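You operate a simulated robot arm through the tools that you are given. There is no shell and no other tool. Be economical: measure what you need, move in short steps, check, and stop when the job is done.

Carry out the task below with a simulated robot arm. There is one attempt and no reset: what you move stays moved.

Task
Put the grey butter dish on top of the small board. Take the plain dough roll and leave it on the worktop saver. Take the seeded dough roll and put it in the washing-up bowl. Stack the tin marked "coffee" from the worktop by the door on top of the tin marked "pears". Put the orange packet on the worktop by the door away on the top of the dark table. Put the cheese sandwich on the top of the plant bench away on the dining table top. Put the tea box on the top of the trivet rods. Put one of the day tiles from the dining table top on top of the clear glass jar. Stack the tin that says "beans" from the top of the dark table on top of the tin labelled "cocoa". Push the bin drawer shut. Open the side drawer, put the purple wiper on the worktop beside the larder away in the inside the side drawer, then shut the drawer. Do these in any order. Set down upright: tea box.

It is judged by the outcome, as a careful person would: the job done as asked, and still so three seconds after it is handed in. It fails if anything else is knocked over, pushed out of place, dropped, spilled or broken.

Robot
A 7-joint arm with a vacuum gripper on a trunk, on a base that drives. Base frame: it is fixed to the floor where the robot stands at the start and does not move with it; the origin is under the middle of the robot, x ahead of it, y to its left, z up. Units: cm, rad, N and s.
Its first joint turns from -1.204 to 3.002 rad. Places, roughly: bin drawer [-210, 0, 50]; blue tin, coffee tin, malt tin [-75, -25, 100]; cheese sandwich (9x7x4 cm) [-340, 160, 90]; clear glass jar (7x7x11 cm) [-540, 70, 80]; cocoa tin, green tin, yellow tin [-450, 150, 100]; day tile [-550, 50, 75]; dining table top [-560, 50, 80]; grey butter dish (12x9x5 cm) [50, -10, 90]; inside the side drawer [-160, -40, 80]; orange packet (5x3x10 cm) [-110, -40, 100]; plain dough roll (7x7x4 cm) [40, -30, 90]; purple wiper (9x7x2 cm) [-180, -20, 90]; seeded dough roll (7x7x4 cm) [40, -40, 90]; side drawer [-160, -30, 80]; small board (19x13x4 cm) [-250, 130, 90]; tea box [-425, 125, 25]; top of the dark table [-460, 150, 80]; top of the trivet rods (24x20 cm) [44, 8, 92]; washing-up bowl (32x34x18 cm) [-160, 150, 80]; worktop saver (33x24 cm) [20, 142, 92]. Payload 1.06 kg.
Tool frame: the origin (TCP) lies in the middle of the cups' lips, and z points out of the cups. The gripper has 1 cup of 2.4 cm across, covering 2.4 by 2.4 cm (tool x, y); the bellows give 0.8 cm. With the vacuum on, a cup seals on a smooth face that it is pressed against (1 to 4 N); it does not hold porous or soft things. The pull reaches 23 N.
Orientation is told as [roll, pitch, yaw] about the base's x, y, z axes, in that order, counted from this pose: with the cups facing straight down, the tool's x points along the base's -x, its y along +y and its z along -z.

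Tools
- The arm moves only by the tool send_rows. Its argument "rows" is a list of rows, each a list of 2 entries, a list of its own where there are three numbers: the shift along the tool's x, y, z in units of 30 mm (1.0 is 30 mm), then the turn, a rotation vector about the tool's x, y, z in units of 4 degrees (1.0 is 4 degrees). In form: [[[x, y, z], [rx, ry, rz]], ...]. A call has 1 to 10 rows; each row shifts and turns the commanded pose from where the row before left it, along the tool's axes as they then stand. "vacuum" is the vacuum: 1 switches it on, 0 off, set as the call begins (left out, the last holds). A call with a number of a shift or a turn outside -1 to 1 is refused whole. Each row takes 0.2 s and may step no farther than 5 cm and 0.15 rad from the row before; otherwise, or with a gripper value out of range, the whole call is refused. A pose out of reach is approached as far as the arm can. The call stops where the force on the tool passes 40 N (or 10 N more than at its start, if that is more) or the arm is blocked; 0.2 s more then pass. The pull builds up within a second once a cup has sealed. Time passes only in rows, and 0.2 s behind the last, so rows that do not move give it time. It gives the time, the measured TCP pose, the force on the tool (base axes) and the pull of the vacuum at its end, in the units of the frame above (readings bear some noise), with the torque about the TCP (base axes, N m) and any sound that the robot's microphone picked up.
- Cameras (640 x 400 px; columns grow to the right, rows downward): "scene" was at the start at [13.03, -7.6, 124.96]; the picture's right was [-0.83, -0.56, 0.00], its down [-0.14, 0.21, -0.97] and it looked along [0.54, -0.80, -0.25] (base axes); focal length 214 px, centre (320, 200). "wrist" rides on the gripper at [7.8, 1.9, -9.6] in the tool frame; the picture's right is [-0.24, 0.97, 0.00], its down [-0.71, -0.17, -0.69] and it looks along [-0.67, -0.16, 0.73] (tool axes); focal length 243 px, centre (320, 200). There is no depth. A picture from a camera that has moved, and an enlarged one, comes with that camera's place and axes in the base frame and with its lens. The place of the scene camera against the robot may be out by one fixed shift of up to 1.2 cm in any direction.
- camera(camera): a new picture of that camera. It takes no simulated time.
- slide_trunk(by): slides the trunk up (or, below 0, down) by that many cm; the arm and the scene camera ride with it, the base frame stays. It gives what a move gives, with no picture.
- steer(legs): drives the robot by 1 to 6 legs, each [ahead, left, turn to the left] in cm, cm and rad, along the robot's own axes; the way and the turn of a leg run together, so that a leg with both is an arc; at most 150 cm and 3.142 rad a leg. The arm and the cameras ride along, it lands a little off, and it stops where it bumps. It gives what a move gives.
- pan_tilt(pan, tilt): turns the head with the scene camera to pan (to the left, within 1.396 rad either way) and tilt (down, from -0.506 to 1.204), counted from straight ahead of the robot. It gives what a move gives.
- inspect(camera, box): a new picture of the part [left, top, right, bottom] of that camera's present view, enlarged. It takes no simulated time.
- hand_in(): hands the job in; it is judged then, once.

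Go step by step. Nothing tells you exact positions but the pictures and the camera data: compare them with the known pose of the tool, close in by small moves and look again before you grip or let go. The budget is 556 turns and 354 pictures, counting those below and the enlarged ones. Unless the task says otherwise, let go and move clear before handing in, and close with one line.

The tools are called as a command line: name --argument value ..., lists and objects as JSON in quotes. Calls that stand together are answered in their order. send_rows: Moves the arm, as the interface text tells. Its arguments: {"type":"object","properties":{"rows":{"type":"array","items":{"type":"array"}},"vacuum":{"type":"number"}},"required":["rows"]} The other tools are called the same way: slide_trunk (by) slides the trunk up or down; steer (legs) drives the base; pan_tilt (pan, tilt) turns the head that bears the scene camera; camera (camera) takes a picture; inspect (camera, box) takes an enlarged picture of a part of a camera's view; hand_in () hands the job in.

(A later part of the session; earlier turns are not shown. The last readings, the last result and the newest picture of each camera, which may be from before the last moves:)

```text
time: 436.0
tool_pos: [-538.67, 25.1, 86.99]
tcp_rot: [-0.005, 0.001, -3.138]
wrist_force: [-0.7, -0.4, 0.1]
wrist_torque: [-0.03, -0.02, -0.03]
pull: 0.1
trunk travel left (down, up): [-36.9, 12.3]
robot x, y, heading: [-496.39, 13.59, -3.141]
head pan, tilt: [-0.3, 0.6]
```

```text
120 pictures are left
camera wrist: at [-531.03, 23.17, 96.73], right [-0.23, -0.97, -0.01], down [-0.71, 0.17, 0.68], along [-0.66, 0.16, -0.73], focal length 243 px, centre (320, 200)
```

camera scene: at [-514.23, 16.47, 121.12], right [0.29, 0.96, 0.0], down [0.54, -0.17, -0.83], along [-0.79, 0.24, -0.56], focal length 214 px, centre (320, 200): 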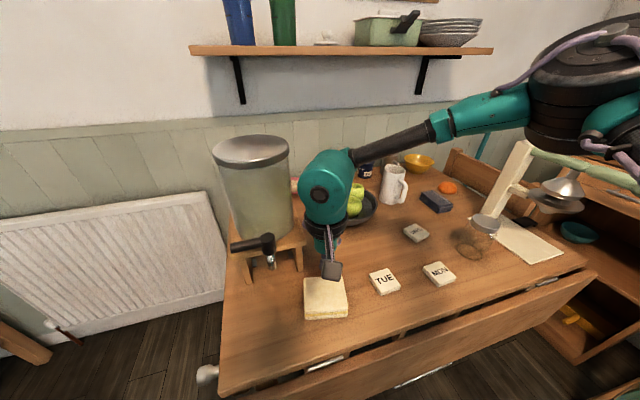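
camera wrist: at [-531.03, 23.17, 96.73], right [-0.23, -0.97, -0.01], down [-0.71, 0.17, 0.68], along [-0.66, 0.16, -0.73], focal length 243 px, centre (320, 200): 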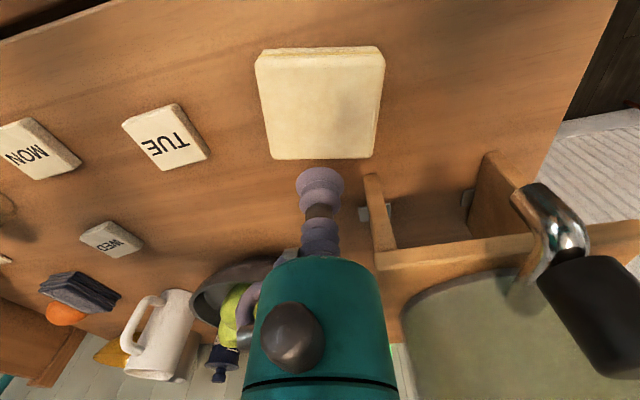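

Sandwich placed. I shift right 18 cm so both the TUE tile and the jar are within reach.

steer --legs '[[2, -18, 0]]'

camera --camera "scene"

camera --camera "wrist"

```text
time: 437.5
tool_pos: [-540.97, 42.66, 87.09]
tcp_rot: [-0.006, 0.002, -3.137]
wrist_force: [0.5, 0.3, 0.3]
wrist_torque: [-0.02, -0.01, 0.02]
pull: 0.1
trunk travel left (down, up): [-36.9, 12.3]
robot x, y, heading: [-498.79, 31.45, -3.134]
head pan, tilt: [-0.3, 0.6]
```

```text
119 pictures are left
camera scene: at [-516.35, 34.11, 121.11], right [0.29, 0.96, 0.0], down [0.54, -0.16, -0.82], along [-0.79, 0.24, -0.57], focal length 214 px, centre (320, 200)
```

scene: 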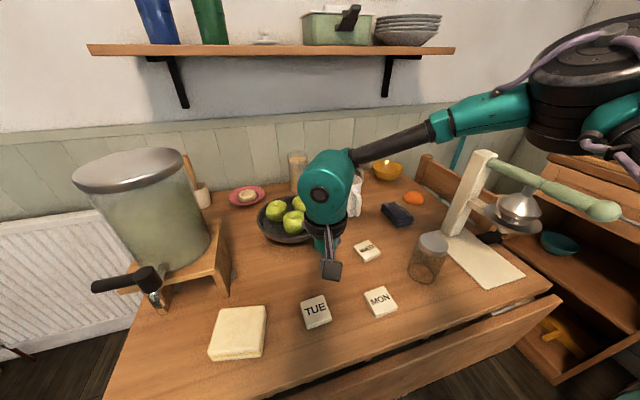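

```text
118 pictures are left
camera wrist: at [-533.18, 40.77, 96.7], right [-0.23, -0.97, -0.01], down [-0.71, 0.16, 0.68], along [-0.67, 0.16, -0.73], focal length 243 px, centre (320, 200)
```

wrist: 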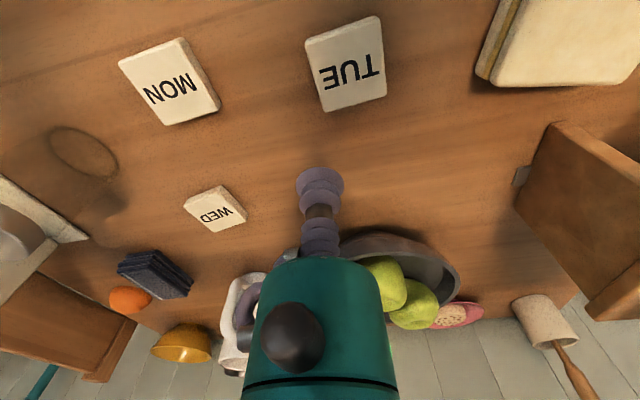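

send_rows --rows '[[[0.37, 0.42, 0.7], [0, 0, 0]], [[0.37, 0.42, 0.7], [0, 0, 0]], [[0, 0, 0.7], [0, 0, 0]], [[0, 0, 0.5], [0, 0, 0]]]' --vacuum 1

inspect --camera "wrist" --box '[220, 60, 420, 210]'

inspect --camera "scene" --box '[270, 250, 370, 340]'

```text
time: 438.5
tool_pos: [-538.8, 40.18, 79.15]
tcp_rot: [-0.004, -0.002, -3.135]
wrist_force: [-0.3, 0.2, -0.1]
wrist_torque: [-0.02, -0.01, -0.06]
pull: 0.1
trunk travel left (down, up): [-36.9, 12.3]
robot x, y, heading: [-498.93, 31.43, -3.142]
head pan, tilt: [-0.3, 0.6]
```

```text
2.67 times, centred on (320, 135) of wrist
camera zoom: at [-530.86, 38.33, 88.84], right [-0.23, -0.97, -0.01], down [-0.71, 0.16, 0.69], along [-0.67, 0.16, -0.73], focal length 647 px, centre (320, 373)
```

zoom: 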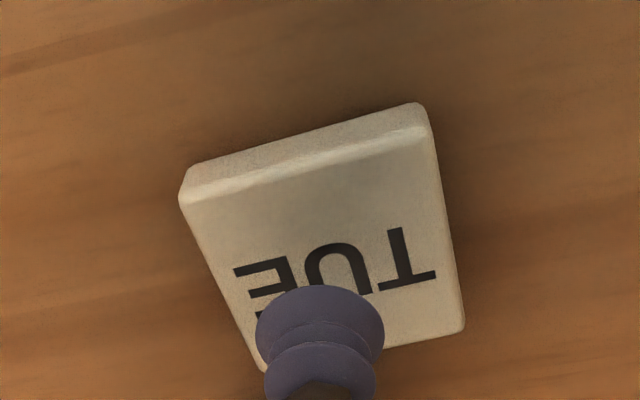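

```text
4.44 times, centred on (320, 295) of scene
camera zoom: at [-516.34, 34.06, 121.11], right [0.29, 0.96, 0.0], down [0.54, -0.16, -0.83], along [-0.79, 0.24, -0.56], focal length 953 px, centre (320, -222)
```

zoom: 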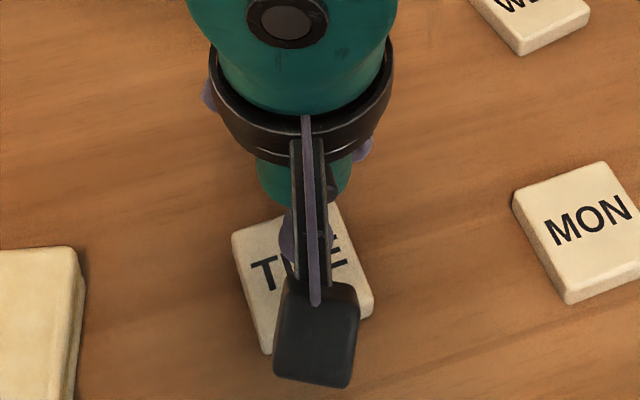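

send_rows --rows '[[[0, 0, 0.5], [0, 0, 0]], [[0, 0, 0.2], [0, 0, 0]], [[0, 0, 0.12], [0, 0, 0]], [[0, 0, 0.12], [0, 0, 0]], [[0, 0, 0], [0, 0, 0]]]'

```text
time: 439.7
tool_pos: [-538.71, 40.09, 76.39]
tcp_rot: [-0.006, -0.004, -3.138]
wrist_force: [-0.6, 2.5, 16.6]
wrist_torque: [-0.04, 0.02, -0.01]
pull: 22.9
trunk travel left (down, up): [-36.9, 12.3]
robot x, y, heading: [-498.62, 31.27, -3.143]
head pan, tilt: [-0.3, 0.6]
```

Tile held. Lift and look at the jar.

send_rows --rows '[[[0, 0, -0.3], [0, 0, 0]], [[0, 0, -0.7], [0, 0, 0]], [[0, 0, -0.9], [0, 0, 0]], [[0, 0, -0.9], [0, 0, 0]], [[0, 0, -0.9], [0, 0, 0]], [[0, 0, -0.9], [0, 0, 0]], [[0, 0, -0.9], [0, 0, 0]], [[0, 0, -0.5], [0, 0, 0]]]'

inspect --camera "scene" --box '[380, 210, 480, 300]'

camera --camera "wrist"

```text
time: 441.5
tool_pos: [-538.86, 40.04, 94.42]
tcp_rot: [-0.005, 0.001, -3.136]
wrist_force: [0.8, -0.3, -0.3]
wrist_torque: [-0.03, 0.0, -0.04]
pull: 22.5
trunk travel left (down, up): [-36.9, 12.3]
robot x, y, heading: [-498.84, 31.18, -3.133]
head pan, tilt: [-0.3, 0.6]
```

```text
4.44 times, centred on (430, 255) of scene
camera zoom: at [-516.33, 34.06, 121.11], right [0.29, 0.96, 0.0], down [0.54, -0.16, -0.83], along [-0.79, 0.24, -0.56], focal length 953 px, centre (-169, -44)
```

zoom: 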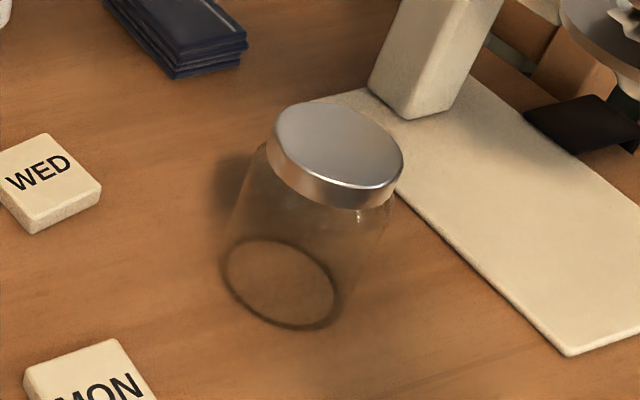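

```text
114 pictures are left
camera wrist: at [-531.17, 38.25, 104.05], right [-0.23, -0.97, -0.01], down [-0.71, 0.16, 0.68], along [-0.67, 0.16, -0.73], focal length 243 px, centre (320, 200)
```

wrist: 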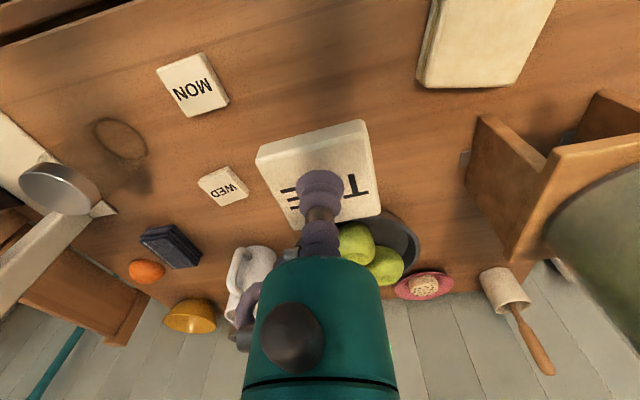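

The jar has a flat metal lid, centre ≈ (-541.5,68.5), z≈86. I carry the tile over it.

send_rows --rows '[[[-0.087, -0.95, 0], [0, 0, 0]], [[-0.087, -0.95, 0], [0, 0, 0]], [[-0.087, -0.95, 0], [0, 0, 0]], [[-0.087, -0.95, 0], [0, 0, 0]], [[-0.087, -0.95, 0], [0, 0, 0]], [[-0.087, -0.95, 0], [0, 0, 0]], [[-0.087, -0.95, 0], [0, 0, 0]], [[-0.087, -0.95, 0], [0, 0, 0]], [[-0.087, -0.95, 0], [0, 0, 0]]]'

camera --camera "wrist"

camera --camera "scene"

```text
time: 443.5
tool_pos: [-541.34, 65.98, 94.5]
tcp_rot: [-0.007, 0.002, -3.137]
wrist_force: [0.0, -0.2, -0.9]
wrist_torque: [0.02, 0.01, 0.02]
pull: 22.9
trunk travel left (down, up): [-36.9, 12.3]
robot x, y, heading: [-498.39, 31.66, -3.14]
head pan, tilt: [-0.3, 0.6]
```

```text
113 pictures are left
camera wrist: at [-533.54, 64.08, 104.2], right [-0.23, -0.97, -0.01], down [-0.71, 0.16, 0.68], along [-0.67, 0.16, -0.73], focal length 243 px, centre (320, 200)
```

wrist: 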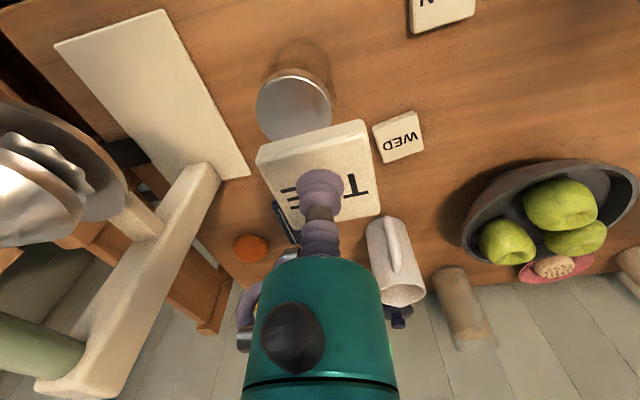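

```text
112 pictures are left
camera scene: at [-516.34, 34.08, 121.11], right [0.29, 0.96, 0.0], down [0.54, -0.16, -0.83], along [-0.79, 0.24, -0.56], focal length 214 px, centre (320, 200)
```

scene: 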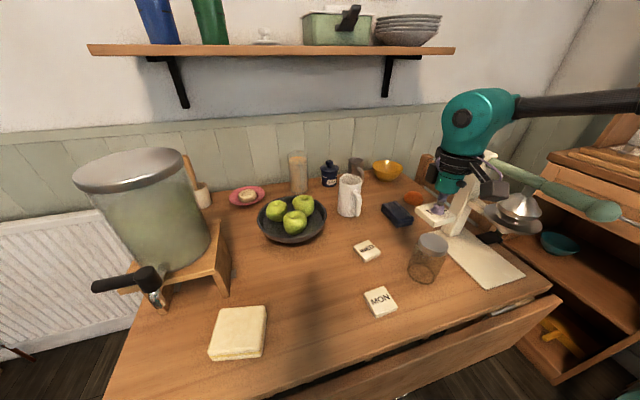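

send_rows --rows '[[[0.3, -0.6, 0], [0, 0, 0]], [[0, 0, 0.5], [0, 0, 0]], [[0, 0, 0.5], [0, 0, 0]]]'

camera --camera "wrist"

inspect --camera "scene" --box '[380, 190, 480, 290]'

```text
time: 444.3
tool_pos: [-540.38, 67.58, 91.38]
tcp_rot: [-0.006, 0.001, -3.135]
wrist_force: [-1.2, -0.9, -0.4]
wrist_torque: [-0.03, -0.01, -0.03]
pull: 22.9
trunk travel left (down, up): [-36.9, 12.3]
robot x, y, heading: [-498.5, 31.43, -3.133]
head pan, tilt: [-0.3, 0.6]
```

```text
111 pictures are left
camera wrist: at [-532.61, 65.79, 101.14], right [-0.23, -0.97, -0.01], down [-0.71, 0.16, 0.69], along [-0.67, 0.16, -0.73], focal length 243 px, centre (320, 200)
```

wrist: 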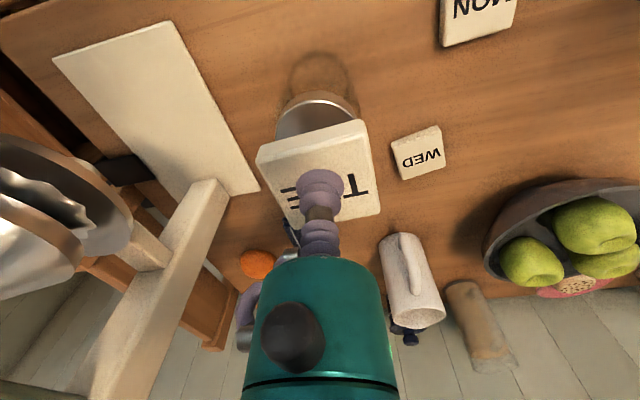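

```text
4.00 times, centred on (430, 240) of scene
camera zoom: at [-516.35, 34.06, 121.11], right [0.29, 0.96, 0.0], down [0.54, -0.16, -0.83], along [-0.79, 0.24, -0.56], focal length 858 px, centre (-120, 40)
```

zoom: 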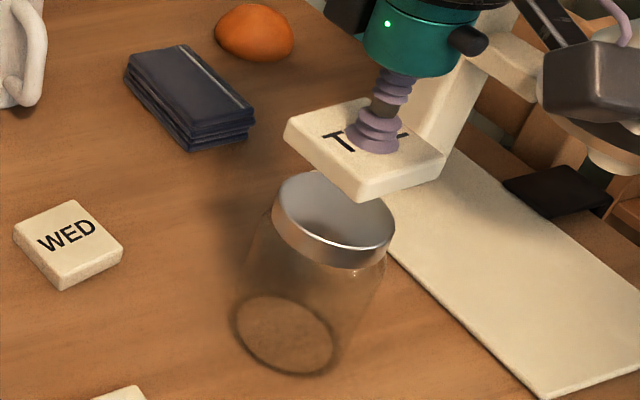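

send_rows --rows '[[[0.1, 0, 0.4], [0, 0, 0]], [[0, 0, 0.3], [0, 0, 0]], [[0, 0, 0.2], [0, 0, 0]]]'

inspect --camera "scene" --box '[380, 190, 480, 290]'

inspect --camera "wrist" --box '[220, 40, 420, 240]'

```text
time: 445.1
tool_pos: [-540.18, 67.62, 88.83]
tcp_rot: [-0.004, 0.002, -3.137]
wrist_force: [0.1, 0.0, -0.4]
wrist_torque: [-0.01, -0.01, 0.03]
pull: 23.1
trunk travel left (down, up): [-36.9, 12.3]
robot x, y, heading: [-499.08, 31.72, -3.14]
head pan, tilt: [-0.3, 0.6]
```

```text
4.00 times, centred on (430, 240) of scene
camera zoom: at [-516.34, 34.06, 121.11], right [0.29, 0.96, 0.0], down [0.54, -0.16, -0.83], along [-0.79, 0.24, -0.56], focal length 858 px, centre (-120, 40)
```

zoom: 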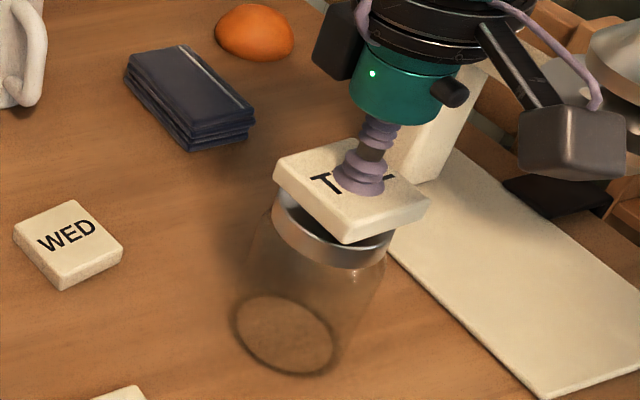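

```text
2.00 times, centred on (320, 140) of wrist
camera zoom: at [-532.33, 65.72, 98.53], right [-0.23, -0.97, -0.01], down [-0.71, 0.16, 0.68], along [-0.67, 0.16, -0.73], focal length 485 px, centre (320, 320)
```

zoom: 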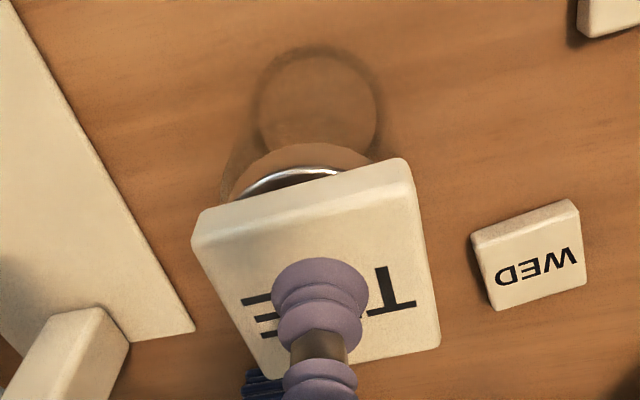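

send_rows --rows '[[[0.1, 0.06, 0.2], [0, 0, 0]], [[0, 0, 0.15], [0, 0, 0]], [[0, 0, 0.1], [0, 0, 0]]]'

send_rows --rows '[[[0, 0, 0.1], [0, 0, 0]], [[0, 0, 0.1], [0, 0, 0]]]'

inspect --camera "scene" --box '[380, 190, 480, 290]'

```text
time: 445.9
tool_pos: [-539.89, 67.38, 87.49]
tcp_rot: [-0.004, 0.002, -3.135]
wrist_force: [0.1, 0.3, 1.9]
wrist_torque: [-0.02, 0.01, 0.0]
pull: 22.9
trunk travel left (down, up): [-36.9, 12.3]
robot x, y, heading: [-499.08, 31.56, -3.132]
head pan, tilt: [-0.3, 0.6]
```

```text
time: 446.5
tool_pos: [-539.89, 67.41, 87.24]
tcp_rot: [-0.005, -0.003, -3.137]
wrist_force: [-0.4, 1.7, 17.3]
wrist_torque: [-0.02, 0.08, -0.02]
pull: 23.0
trunk travel left (down, up): [-36.9, 12.3]
robot x, y, heading: [-499.11, 31.51, -3.142]
head pan, tilt: [-0.3, 0.6]
```

```text
4.00 times, centred on (430, 240) of scene
camera zoom: at [-516.23, 34.0, 121.14], right [0.29, 0.96, 0.0], down [0.54, -0.16, -0.83], along [-0.79, 0.24, -0.56], focal length 858 px, centre (-120, 40)
```

zoom: 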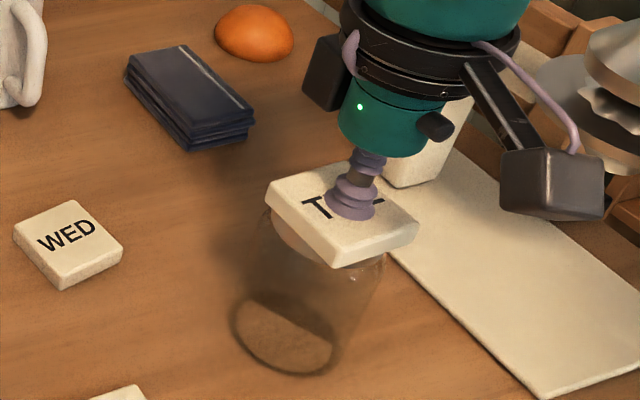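

Tile rests centred on the lid. Release.

send_rows --rows '[[[0, 0, -0.08], [0, 0, 0]], [[0, 0, 0], [0, 0, 0]], [[0, 0, 0], [0, 0, 0]], [[0, 0, 0], [0, 0, 0]], [[0, 0, -0.1], [0, 0, 0]], [[0, 0, -0.3], [0, 0, 0]], [[0, 0, -0.7], [0, 0, 0]], [[0, 0, -0.9], [0, 0, 0]], [[0, 0, -0.9], [0, 0, 0]]]' --vacuum 0

camera --camera "scene"

```text
time: 448.5
tool_pos: [-539.56, 67.4, 95.65]
tcp_rot: [-0.006, 0.0, -3.137]
wrist_force: [0.3, -0.3, -0.4]
wrist_torque: [-0.02, 0.01, 0.02]
pull: 0.0
trunk travel left (down, up): [-36.9, 12.3]
robot x, y, heading: [-498.82, 31.72, -3.141]
head pan, tilt: [-0.3, 0.6]
```

```text
106 pictures are left
camera scene: at [-516.33, 34.05, 121.11], right [0.29, 0.96, 0.0], down [0.54, -0.16, -0.83], along [-0.79, 0.24, -0.56], focal length 214 px, centre (320, 200)
```

scene: 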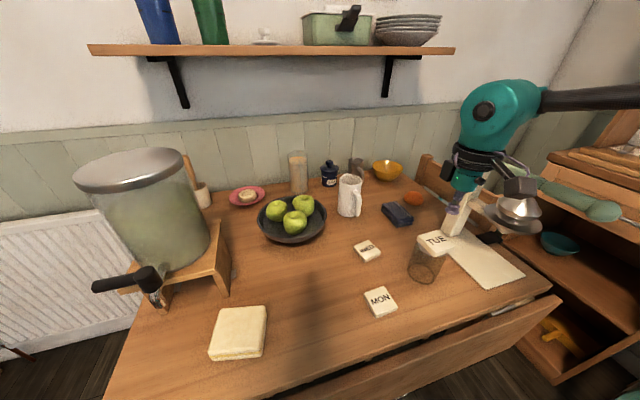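

Tile done. Next the tea box on the dark table's lower shelf. I retract, back off, turn to face the dark table and lower the trunk.

send_rows --rows '[[[0.2, 0.2, -0.9], [0, 0, 0]], [[0.6, 0.2, -0.9], [0, 0, 0]], [[0.9, 0.2, -0.5], [0, 0, 0]], [[0.9, 0.2, 0], [0, 0, 0]], [[0.9, 0, 0], [0, 0, 0]], [[0.9, 0, 0], [0, 0, 0]]]'

steer --legs '[[-28, 0, 0], [0, 0, -1.571], [0, -14, 0], [15, 0, 0]]'

pan_tilt --pan -0.4 --tilt 0.6

camera --camera "scene"

```text
time: 449.9
tool_pos: [-526.91, 64.46, 102.68]
tcp_rot: [-0.016, 0.002, -3.12]
wrist_force: [-0.1, 0.2, 0.2]
wrist_torque: [0.01, -0.06, -0.01]
pull: 0.0
out of reach, approached as far as the arm can: row 6
trunk travel left (down, up): [-36.9, 12.3]
robot x, y, heading: [-498.98, 31.35, -3.135]
head pan, tilt: [-0.3, 0.6]
```

```text
time: 457.5
tool_pos: [-424.32, 75.85, 102.73]
tcp_rot: [-0.016, 0.005, 1.618]
wrist_force: [-0.4, 0.0, 0.0]
wrist_torque: [0.01, -0.01, 0.01]
pull: 0.1
trunk travel left (down, up): [-36.9, 12.3]
robot x, y, heading: [-456.87, 46.75, 1.599]
head pan, tilt: [-0.3, 0.6]
```

```text
time: 458.2
tool_pos: [-424.22, 75.8, 102.74]
tcp_rot: [-0.016, 0.005, 1.621]
wrist_force: [-0.1, 0.0, -0.4]
wrist_torque: [0.08, 0.03, -0.01]
pull: 0.1
trunk travel left (down, up): [-36.9, 12.3]
robot x, y, heading: [-456.35, 46.57, 1.606]
head pan, tilt: [-0.4, 0.6]
```

```text
105 pictures are left
camera scene: at [-454.36, 63.61, 121.11], right [0.93, -0.36, 0.0], down [-0.2, -0.53, -0.83], along [0.3, 0.77, -0.56], focal length 214 px, centre (320, 200)
```

scene: 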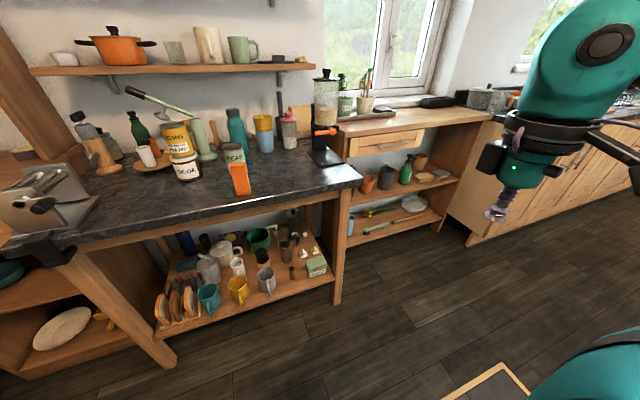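

slide_trunk --by -36.5

send_rows --rows '[[[-0.2, 0, 0.8], [0, 0, 0.3]], [[0, 0, 0.8], [0, 0, 0.3]], [[0, 0, 0.8], [0, 0, 0]], [[0, 0, 0.8], [0, 0, 0]], [[0, 0, 0.8], [0, 0, 0]], [[0, 0, 0.8], [0, 0, 0]], [[0, 0, 0.8], [0, 0, 0]], [[0, 0, 0.8], [0, 0, 0]]]'

pan_tilt --pan -0.5 --tilt 0.6

camera --camera "scene"

camera --camera "wrist"

```text
time: 461.8
tool_pos: [-424.35, 75.82, 66.16]
tcp_rot: [-0.017, 0.002, 1.621]
wrist_force: [0.2, -0.4, 0.6]
wrist_torque: [0.02, 0.02, 0.04]
pull: 0.0
trunk travel left (down, up): [-0.4, 48.8]
robot x, y, heading: [-456.64, 46.9, 1.609]
head pan, tilt: [-0.4, 0.6]
```

```text
time: 463.6
tool_pos: [-423.94, 76.26, 47.18]
tcp_rot: [-0.015, 0.0, 1.578]
wrist_force: [0.7, -0.5, -0.1]
wrist_torque: [0.0, -0.02, -0.03]
pull: 0.1
trunk travel left (down, up): [-0.4, 48.8]
robot x, y, heading: [-456.57, 46.44, 1.604]
head pan, tilt: [-0.4, 0.6]
```

```text
time: 464.2
tool_pos: [-424.0, 76.3, 47.16]
tcp_rot: [-0.017, 0.001, 1.576]
wrist_force: [0.0, 0.1, 0.0]
wrist_torque: [-0.02, -0.05, 0.04]
pull: 0.1
trunk travel left (down, up): [-0.4, 48.8]
robot x, y, heading: [-456.98, 46.89, 1.604]
head pan, tilt: [-0.499, 0.6]
```

```text
104 pictures are left
camera scene: at [-453.9, 73.57, 83.95], right [0.89, -0.45, 0.0], down [-0.25, -0.5, -0.83], along [0.37, 0.74, -0.56], focal length 214 px, centre (320, 200)
```

scene: 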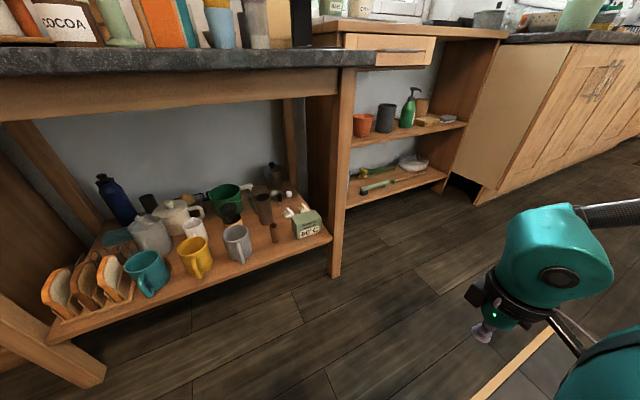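

```text
103 pictures are left
camera wrist: at [-425.96, 68.49, 56.95], right [-0.97, 0.23, -0.02], down [0.16, 0.71, 0.69], along [0.17, 0.67, -0.73], focal length 243 px, centre (320, 200)
```

wrist: 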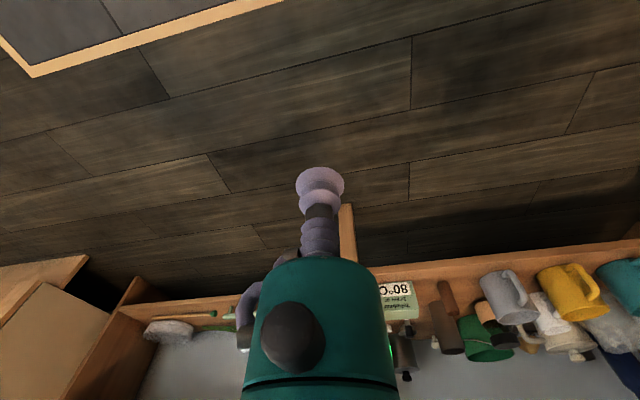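

steer --legs '[[30, 0, -0.033]]'

pan_tilt --pan -0.5 --tilt 0.8

camera --camera "scene"

camera --camera "wrist"

```text
time: 466.3
tool_pos: [-423.63, 105.16, 47.15]
tcp_rot: [-0.016, 0.002, 1.549]
wrist_force: [0.0, -0.3, -0.4]
wrist_torque: [-0.02, 0.03, 0.01]
pull: 0.1
trunk travel left (down, up): [-0.4, 48.8]
robot x, y, heading: [-457.28, 76.62, 1.574]
head pan, tilt: [-0.499, 0.6]
```

```text
time: 467.0
tool_pos: [-423.62, 105.11, 47.25]
tcp_rot: [-0.015, 0.002, 1.548]
wrist_force: [0.1, 0.6, -0.7]
wrist_torque: [0.03, -0.02, -0.01]
pull: 0.0
trunk travel left (down, up): [-0.4, 48.8]
robot x, y, heading: [-457.04, 76.51, 1.576]
head pan, tilt: [-0.499, 0.799]
```

```text
102 pictures are left
camera scene: at [-454.02, 102.66, 82.27], right [0.88, -0.48, 0.0], down [-0.34, -0.63, -0.7], along [0.33, 0.61, -0.72], focal length 214 px, centre (320, 200)
```

scene: 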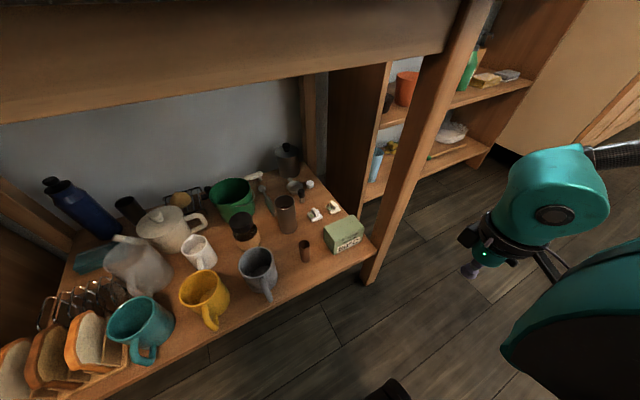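

```text
101 pictures are left
camera wrist: at [-425.87, 97.43, 56.94], right [-0.97, 0.26, -0.02], down [0.18, 0.71, 0.69], along [0.19, 0.66, -0.73], focal length 243 px, centre (320, 200)
```

wrist: 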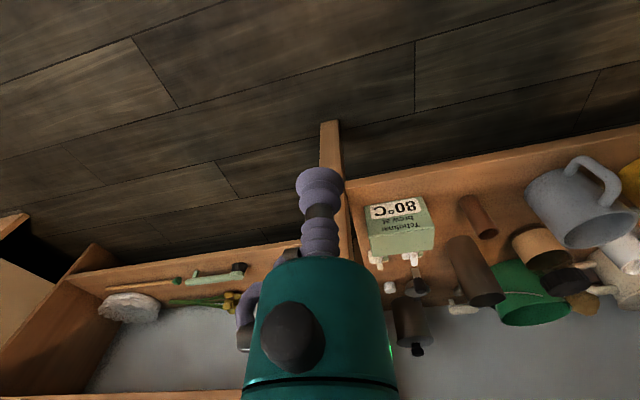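

The tea box top is near (-430,133,31) with the table leg just to its right (~-420). I'll stand further left so the forearm comes in clear of the leg, and turn the head aside to clear the tabletop.

steer --legs '[[0, 14, 0]]'

pan_tilt --pan -1.0 --tilt 0.8

steer --legs '[[8, 0, 0]]'

camera --camera "scene"

camera --camera "wrist"

```text
time: 468.3
tool_pos: [-437.47, 105.18, 47.27]
tcp_rot: [-0.016, 0.002, 1.547]
wrist_force: [-0.1, -0.2, 1.0]
wrist_torque: [0.02, 0.02, -0.02]
pull: 0.1
trunk travel left (down, up): [-0.4, 48.8]
robot x, y, heading: [-471.11, 76.56, 1.57]
head pan, tilt: [-0.499, 0.799]
```

```text
time: 469.2
tool_pos: [-437.59, 105.16, 47.25]
tcp_rot: [-0.016, 0.002, 1.55]
wrist_force: [0.1, 0.6, 0.9]
wrist_torque: [0.01, 0.02, 0.01]
pull: 0.1
trunk travel left (down, up): [-0.4, 48.8]
robot x, y, heading: [-471.21, 76.55, 1.575]
head pan, tilt: [-1.0, 0.799]
```

```text
time: 470.3
tool_pos: [-437.36, 113.2, 47.28]
tcp_rot: [-0.015, 0.001, 1.546]
wrist_force: [-0.8, -0.3, -0.3]
wrist_torque: [-0.01, 0.0, -0.01]
pull: 0.1
trunk travel left (down, up): [-0.4, 48.8]
robot x, y, heading: [-470.82, 84.35, 1.572]
head pan, tilt: [-1.0, 0.799]
```

```text
100 pictures are left
camera scene: at [-464.97, 107.9, 82.26], right [0.54, -0.84, 0.0], down [-0.6, -0.39, -0.7], along [0.59, 0.38, -0.72], focal length 214 px, centre (320, 200)
```

scene: 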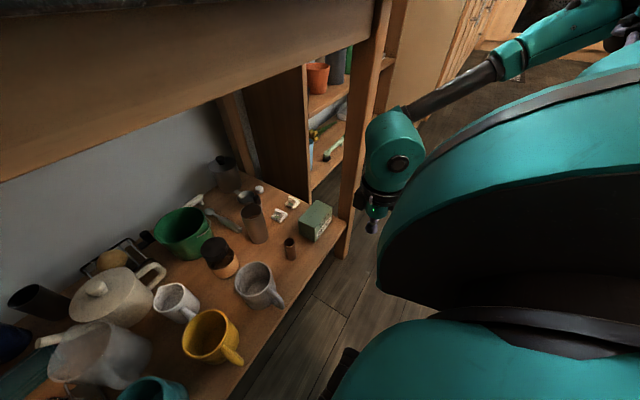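

```text
99 pictures are left
camera wrist: at [-439.76, 105.35, 56.94], right [-0.97, 0.26, -0.02], down [0.18, 0.71, 0.69], along [0.19, 0.66, -0.73], focal length 243 px, centre (320, 200)
```

wrist: 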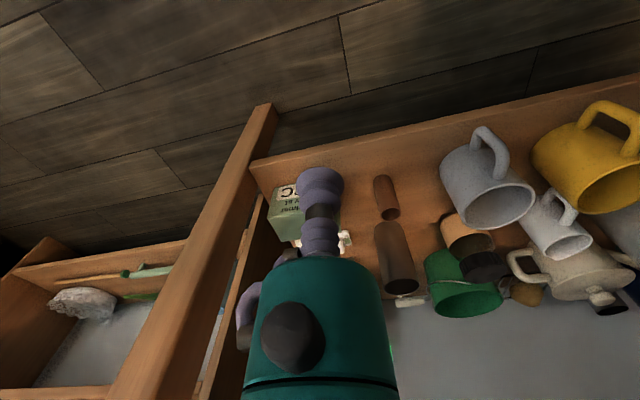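

I'll go in with the arm nearly straight. First lower to z≈37 in front of the shelf, watching the elbow.

send_rows --rows '[[[0, 0, 0.8], [0, 0, 0]], [[0, 0, 0.8], [0, 0, 0]], [[0, 0, 0.8], [0, 0, 0]], [[0, 0, 0.6], [0, 0, 0]]]'

pan_tilt --pan -1.2 --tilt 0.5

camera --camera "scene"

```text
time: 471.3
tool_pos: [-437.51, 113.06, 38.04]
tcp_rot: [-0.017, 0.0, 1.544]
wrist_force: [-0.1, 0.7, -0.6]
wrist_torque: [-0.06, 0.0, -0.01]
pull: 0.0
trunk travel left (down, up): [-0.4, 48.8]
robot x, y, heading: [-471.14, 84.74, 1.571]
head pan, tilt: [-1.0, 0.799]
```

```text
time: 472.1
tool_pos: [-437.42, 113.09, 38.19]
tcp_rot: [-0.016, 0.002, 1.549]
wrist_force: [0.1, -0.5, -0.4]
wrist_torque: [-0.01, 0.01, 0.02]
pull: 0.1
trunk travel left (down, up): [-0.4, 48.8]
robot x, y, heading: [-471.26, 84.82, 1.571]
head pan, tilt: [-1.201, 0.499]
```

```text
98 pictures are left
camera scene: at [-463.28, 106.85, 84.85], right [0.36, -0.93, 0.0], down [-0.45, -0.17, -0.88], along [0.82, 0.32, -0.48], focal length 214 px, centre (320, 200)
```

scene: 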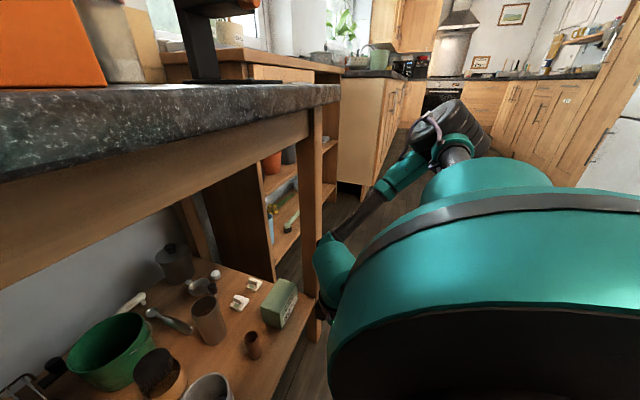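

send_rows --rows '[[[-0.83, -0.27, 0], [0, 0, 0]], [[-0.83, -0.27, 0], [0, 0, 0]], [[-0.83, -0.27, 0], [0, 0, 0]], [[-0.83, -0.27, 0], [0, 0, 0]]]'

camera --camera "scene"

camera --camera "wrist"

```text
time: 473.1
tool_pos: [-433.62, 123.03, 38.45]
tcp_rot: [-0.016, 0.003, 1.546]
wrist_force: [0.0, -0.5, 0.2]
wrist_torque: [0.01, 0.01, -0.02]
pull: 0.0
trunk travel left (down, up): [-0.4, 48.8]
robot x, y, heading: [-471.37, 84.32, 1.572]
head pan, tilt: [-1.201, 0.499]
```

```text
97 pictures are left
camera scene: at [-463.27, 106.84, 84.86], right [0.36, -0.93, 0.0], down [-0.45, -0.17, -0.88], along [0.82, 0.32, -0.48], focal length 214 px, centre (320, 200)
```

scene: 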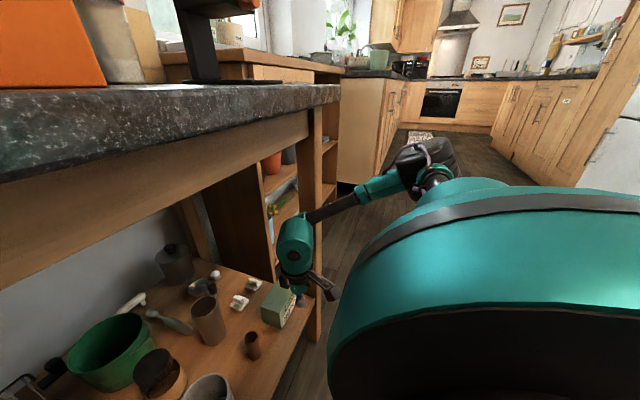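

```text
96 pictures are left
camera wrist: at [-435.95, 115.32, 48.12], right [-0.97, 0.26, -0.02], down [0.18, 0.71, 0.69], along [0.19, 0.66, -0.73], focal length 243 px, centre (320, 200)
```

wrist: 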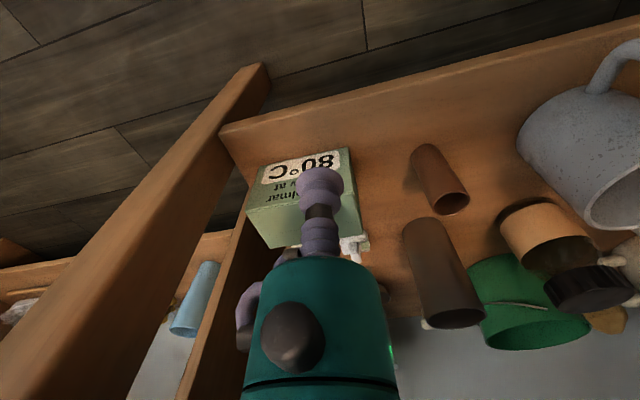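

The forearm clears the leg. The box top centre ≈ (-429,133.6); I'll grip slightly left of centre at x≈-431.

send_rows --rows '[[[-0.86, -0.22, 0], [0, 0, 0]], [[-0.86, -0.22, 0], [0, 0, 0]]]'

camera --camera "scene"

send_rows --rows '[[[-0.86, -0.2, 0], [0, 0, 0]], [[-0.7, -0.2, 0], [0, 0, 0]]]'

camera --camera "scene"

camera --camera "wrist"

```text
time: 473.7
tool_pos: [-432.17, 128.05, 38.55]
tcp_rot: [-0.015, 0.001, 1.547]
wrist_force: [1.0, -0.5, -0.9]
wrist_torque: [-0.01, -0.01, -0.01]
pull: 0.0
trunk travel left (down, up): [-0.4, 48.8]
robot x, y, heading: [-470.95, 84.3, 1.576]
head pan, tilt: [-1.201, 0.499]
```

```text
95 pictures are left
camera scene: at [-463.27, 106.84, 84.86], right [0.36, -0.93, 0.0], down [-0.45, -0.17, -0.88], along [0.82, 0.32, -0.48], focal length 214 px, centre (320, 200)
```

scene: 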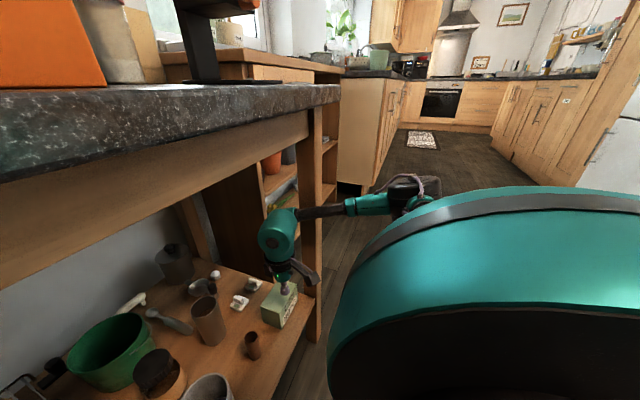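

```text
time: 474.3
tool_pos: [-431.48, 132.46, 38.71]
tcp_rot: [-0.017, 0.001, 1.551]
wrist_force: [0.0, -0.3, 0.4]
wrist_torque: [0.04, -0.01, 0.04]
pull: 0.0
trunk travel left (down, up): [-0.4, 48.8]
robot x, y, heading: [-470.97, 84.7, 1.574]
head pan, tilt: [-1.201, 0.499]
```

```text
94 pictures are left
camera scene: at [-463.68, 106.53, 84.96], right [0.36, -0.93, 0.0], down [-0.44, -0.17, -0.88], along [0.82, 0.32, -0.47], focal length 214 px, centre (320, 200)
```

scene: 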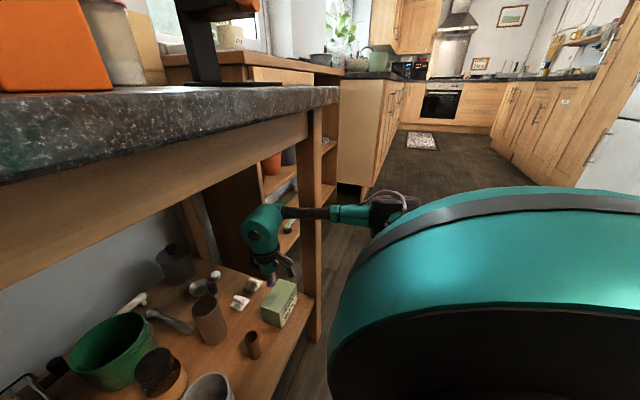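

```text
93 pictures are left
camera wrist: at [-433.75, 124.72, 48.31], right [-0.97, 0.26, -0.02], down [0.17, 0.71, 0.69], along [0.19, 0.66, -0.73], focal length 243 px, centre (320, 200)
```

wrist: 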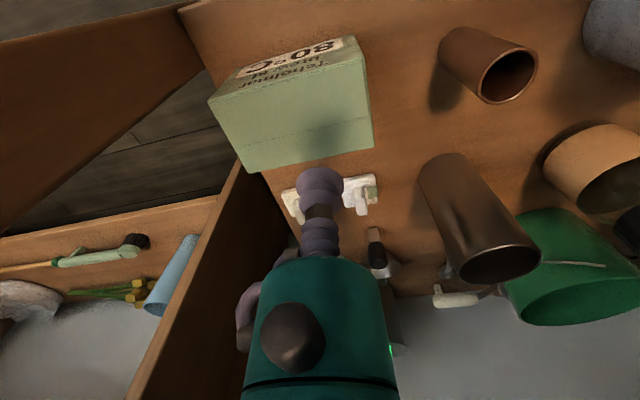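

send_rows --rows '[[[0.35, -0.2, 0.2], [0, 0, 0]], [[0, 0, 0.5], [0, 0, 0]], [[0, 0, 0.4], [0, 0, 0]]]' --vacuum 1

inspect --camera "scene" --box '[220, 170, 440, 340]'

camera --camera "wrist"

```text
time: 475.1
tool_pos: [-431.08, 131.63, 35.82]
tcp_rot: [-0.023, -0.008, 1.554]
wrist_force: [0.2, -0.2, 0.1]
wrist_torque: [0.01, 0.01, -0.01]
pull: 0.1
trunk travel left (down, up): [-0.4, 48.8]
robot x, y, heading: [-470.99, 84.84, 1.569]
head pan, tilt: [-1.201, 0.499]
```

```text
2.35 times, centred on (330, 255) of scene
camera zoom: at [-464.02, 106.59, 85.0], right [0.36, -0.93, 0.0], down [-0.44, -0.17, -0.88], along [0.82, 0.32, -0.47], focal length 505 px, centre (296, 71)
```

zoom: 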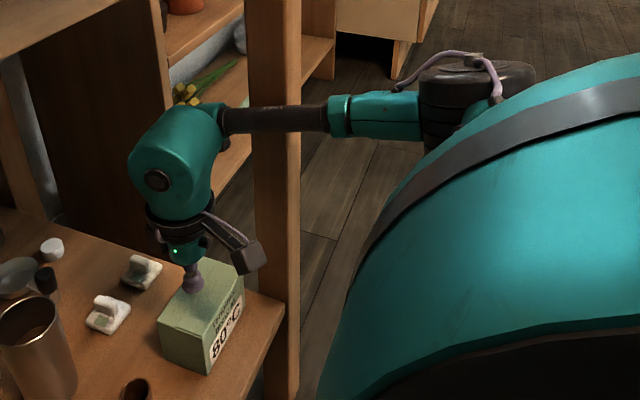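

```text
91 pictures are left
camera wrist: at [-433.41, 123.85, 45.51], right [-0.97, 0.25, -0.02], down [0.17, 0.7, 0.69], along [0.19, 0.67, -0.72], focal length 243 px, centre (320, 200)
```

wrist: 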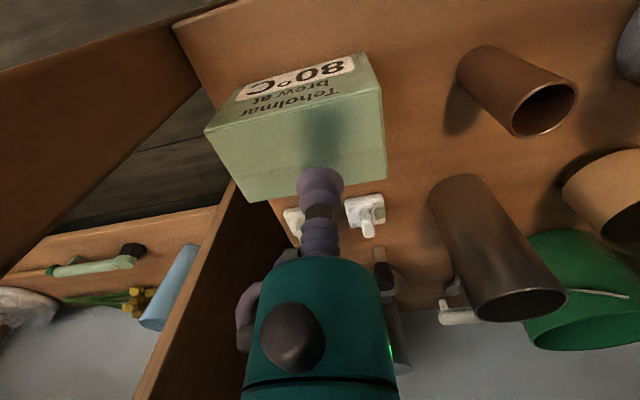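

Something at the wrist seems to lean on the leg (base nudged ~7 mm left). I shift the grip 1.8 cm left to free it.

send_rows --rows '[[[0, 0.3, 0], [0, 0, 0]], [[0.05, 0.3, 0], [0, 0, 0]]]'

inspect --camera "scene" --box '[220, 170, 440, 340]'

inspect --camera "wrist" --box '[180, 40, 420, 220]'

```text
time: 475.7
tool_pos: [-431.94, 131.31, 34.96]
tcp_rot: [-0.017, 0.009, 1.541]
wrist_force: [0.9, 0.7, 0.2]
wrist_torque: [0.0, 0.0, 0.02]
pull: 0.1
trunk travel left (down, up): [-0.4, 48.8]
robot x, y, heading: [-471.3, 84.94, 1.57]
head pan, tilt: [-1.201, 0.499]
```

```text
2.35 times, centred on (330, 255) of scene
camera zoom: at [-463.09, 106.84, 84.85], right [0.36, -0.93, 0.0], down [-0.45, -0.17, -0.88], along [0.82, 0.32, -0.48], focal length 505 px, centre (296, 71)
```

zoom: 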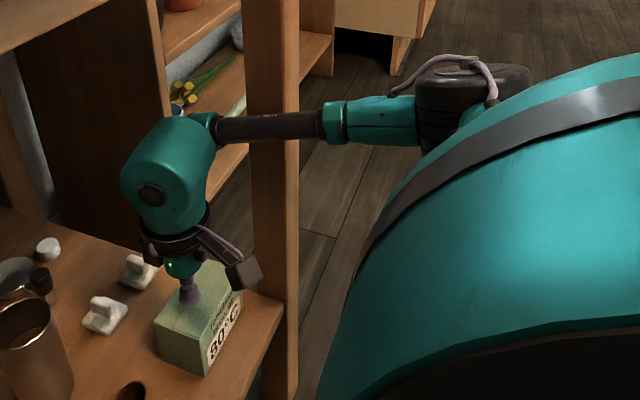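

```text
2.22 times, centred on (300, 130) of wrist
camera zoom: at [-434.27, 123.67, 44.71], right [-0.96, 0.26, -0.02], down [0.18, 0.71, 0.68], along [0.19, 0.66, -0.73], focal length 539 px, centre (364, 356)
```

zoom: 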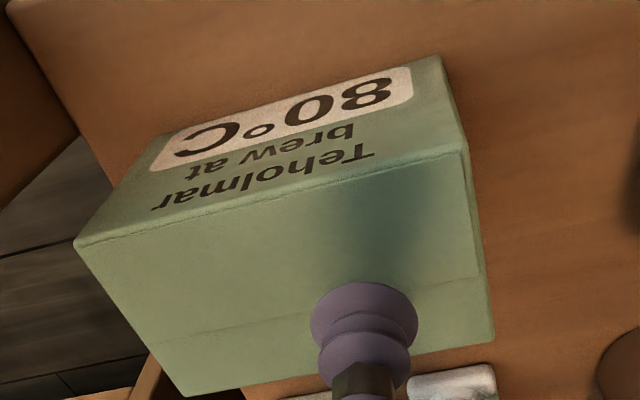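

Freed. The cup will land on a clear part of the lid; I lower onto it.

send_rows --rows '[[[0, 0, 0.5], [0, 0, 0]], [[0, 0, 0.3], [0, 0, 0]], [[0, 0, 0.2], [0, 0, 0]], [[0, 0, 0.12], [0, 0, 0]]]'

send_rows --rows '[[[0, 0, 0.12], [0, 0, 0]], [[0, 0, 0.12], [0, 0, 0]], [[0, 0, 0], [0, 0, 0]]]'

```text
time: 476.8
tool_pos: [-432.21, 131.51, 32.0]
tcp_rot: [-0.013, -0.008, 1.545]
wrist_force: [-1.9, -6.0, 18.0]
wrist_torque: [0.07, 0.12, 0.03]
pull: 23.3
trunk travel left (down, up): [-0.4, 48.8]
robot x, y, heading: [-470.96, 84.53, 1.578]
head pan, tilt: [-1.201, 0.499]
stopped in row 4: the force on the tool passed its limit (the readings are from after the stop); the commanded pose is now the measured one
```

```text
time: 477.2
tool_pos: [-432.2, 131.9, 32.16]
tcp_rot: [-0.013, -0.01, 1.542]
wrist_force: [-2.2, -4.3, 17.5]
wrist_torque: [0.13, 0.08, -0.01]
pull: 22.8
trunk travel left (down, up): [-0.4, 48.8]
robot x, y, heading: [-471.39, 84.63, 1.57]
head pan, tilt: [-1.201, 0.499]
stopped in row 2: the force on the tool passed its limit (the readings are from after the stop); the commanded pose is now the measured one
```

Sealed. I lift, edge left away from the leg, then draw the box straight out.

send_rows --rows '[[[0, 0, -0.2], [0, 0, 0]], [[0, 0, -0.4], [0, 0, 0]], [[0, 0.1, -0.6], [0, 0, 0]], [[0, 0.2, -0.6], [0, 0, 0]], [[0, 0.3, -0.5], [0, 0, 0]], [[0.1, 0.3, 0], [0, 0, 0]]]'

camera --camera "scene"

camera --camera "wrist"

```text
time: 478.6
tool_pos: [-434.9, 131.53, 38.61]
tcp_rot: [-0.014, -0.006, 1.544]
wrist_force: [-0.4, -0.1, -1.2]
wrist_torque: [0.0, 0.03, -0.01]
pull: 23.2
trunk travel left (down, up): [-0.4, 48.8]
robot x, y, heading: [-471.04, 84.66, 1.572]
head pan, tilt: [-1.201, 0.499]
```

```text
88 pictures are left
camera scene: at [-463.26, 106.81, 84.86], right [0.36, -0.93, 0.0], down [-0.45, -0.17, -0.88], along [0.82, 0.32, -0.48], focal length 214 px, centre (320, 200)
```

scene: 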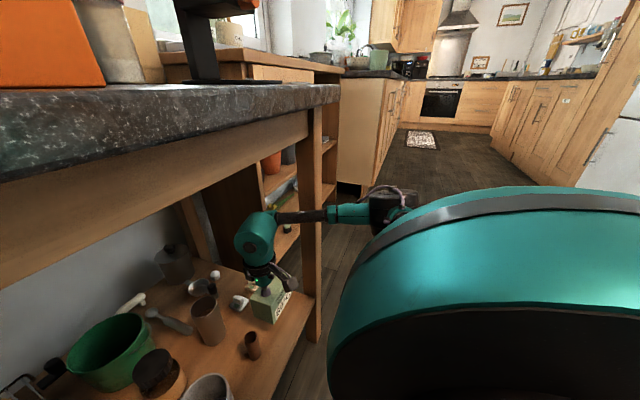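

```text
87 pictures are left
camera wrist: at [-437.16, 123.77, 48.21], right [-0.96, 0.26, -0.01], down [0.18, 0.7, 0.69], along [0.19, 0.67, -0.72], focal length 243 px, centre (320, 200)
```

wrist: 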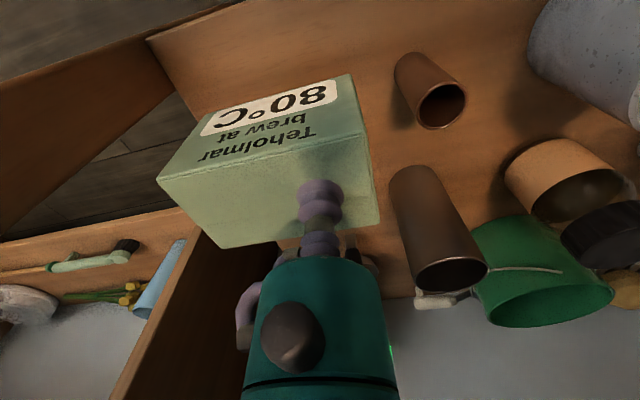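

steer --legs '[[-15, 0, 0]]'

camera --camera "scene"

steer --legs '[[-25, 0, 0]]'

slide_trunk --by 37

camera --camera "scene"

```text
time: 479.9
tool_pos: [-434.99, 117.3, 38.47]
tcp_rot: [-0.013, -0.008, 1.543]
wrist_force: [0.4, -0.4, -2.0]
wrist_torque: [-0.02, 0.03, -0.03]
pull: 22.8
trunk travel left (down, up): [-0.4, 48.8]
robot x, y, heading: [-471.13, 70.38, 1.572]
head pan, tilt: [-1.201, 0.499]
```

```text
86 pictures are left
camera scene: at [-463.26, 92.49, 84.85], right [0.36, -0.93, 0.0], down [-0.45, -0.17, -0.88], along [0.82, 0.32, -0.48], focal length 214 px, centre (320, 200)
```

scene: 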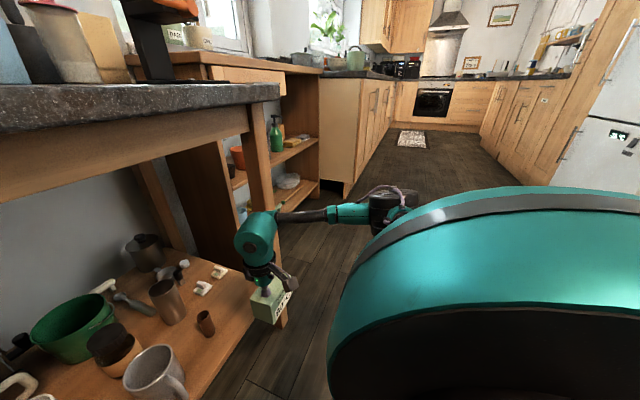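

```text
time: 481.7
tool_pos: [-434.9, 92.52, 38.63]
tcp_rot: [-0.012, -0.007, 1.544]
wrist_force: [-0.1, 0.2, -1.3]
wrist_torque: [0.01, 0.03, 0.01]
pull: 23.0
trunk travel left (down, up): [-0.4, 48.8]
robot x, y, heading: [-471.26, 45.52, 1.58]
head pan, tilt: [-1.201, 0.499]
```

```text
time: 485.3
tool_pos: [-434.99, 92.62, 75.43]
tcp_rot: [-0.014, -0.005, 1.546]
wrist_force: [0.7, 0.5, -1.4]
wrist_torque: [-0.05, 0.02, 0.01]
pull: 23.5
trunk travel left (down, up): [-37.4, 11.8]
robot x, y, heading: [-470.97, 45.41, 1.571]
head pan, tilt: [-1.201, 0.499]
```

```text
85 pictures are left
camera scene: at [-463.17, 57.3, 122.56], right [0.36, -0.93, 0.0], down [-0.45, -0.17, -0.88], along [0.82, 0.32, -0.48], focal length 214 px, centre (320, 200)
```

scene: 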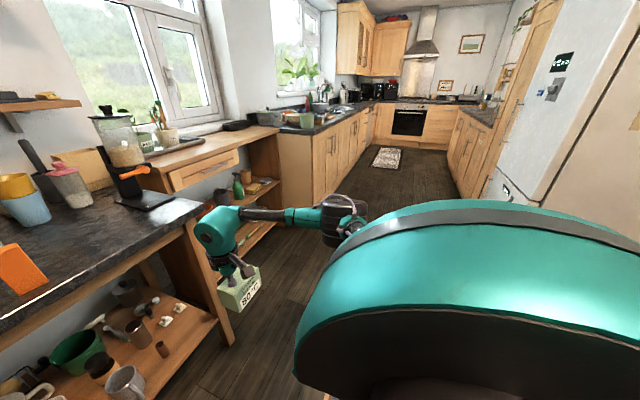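

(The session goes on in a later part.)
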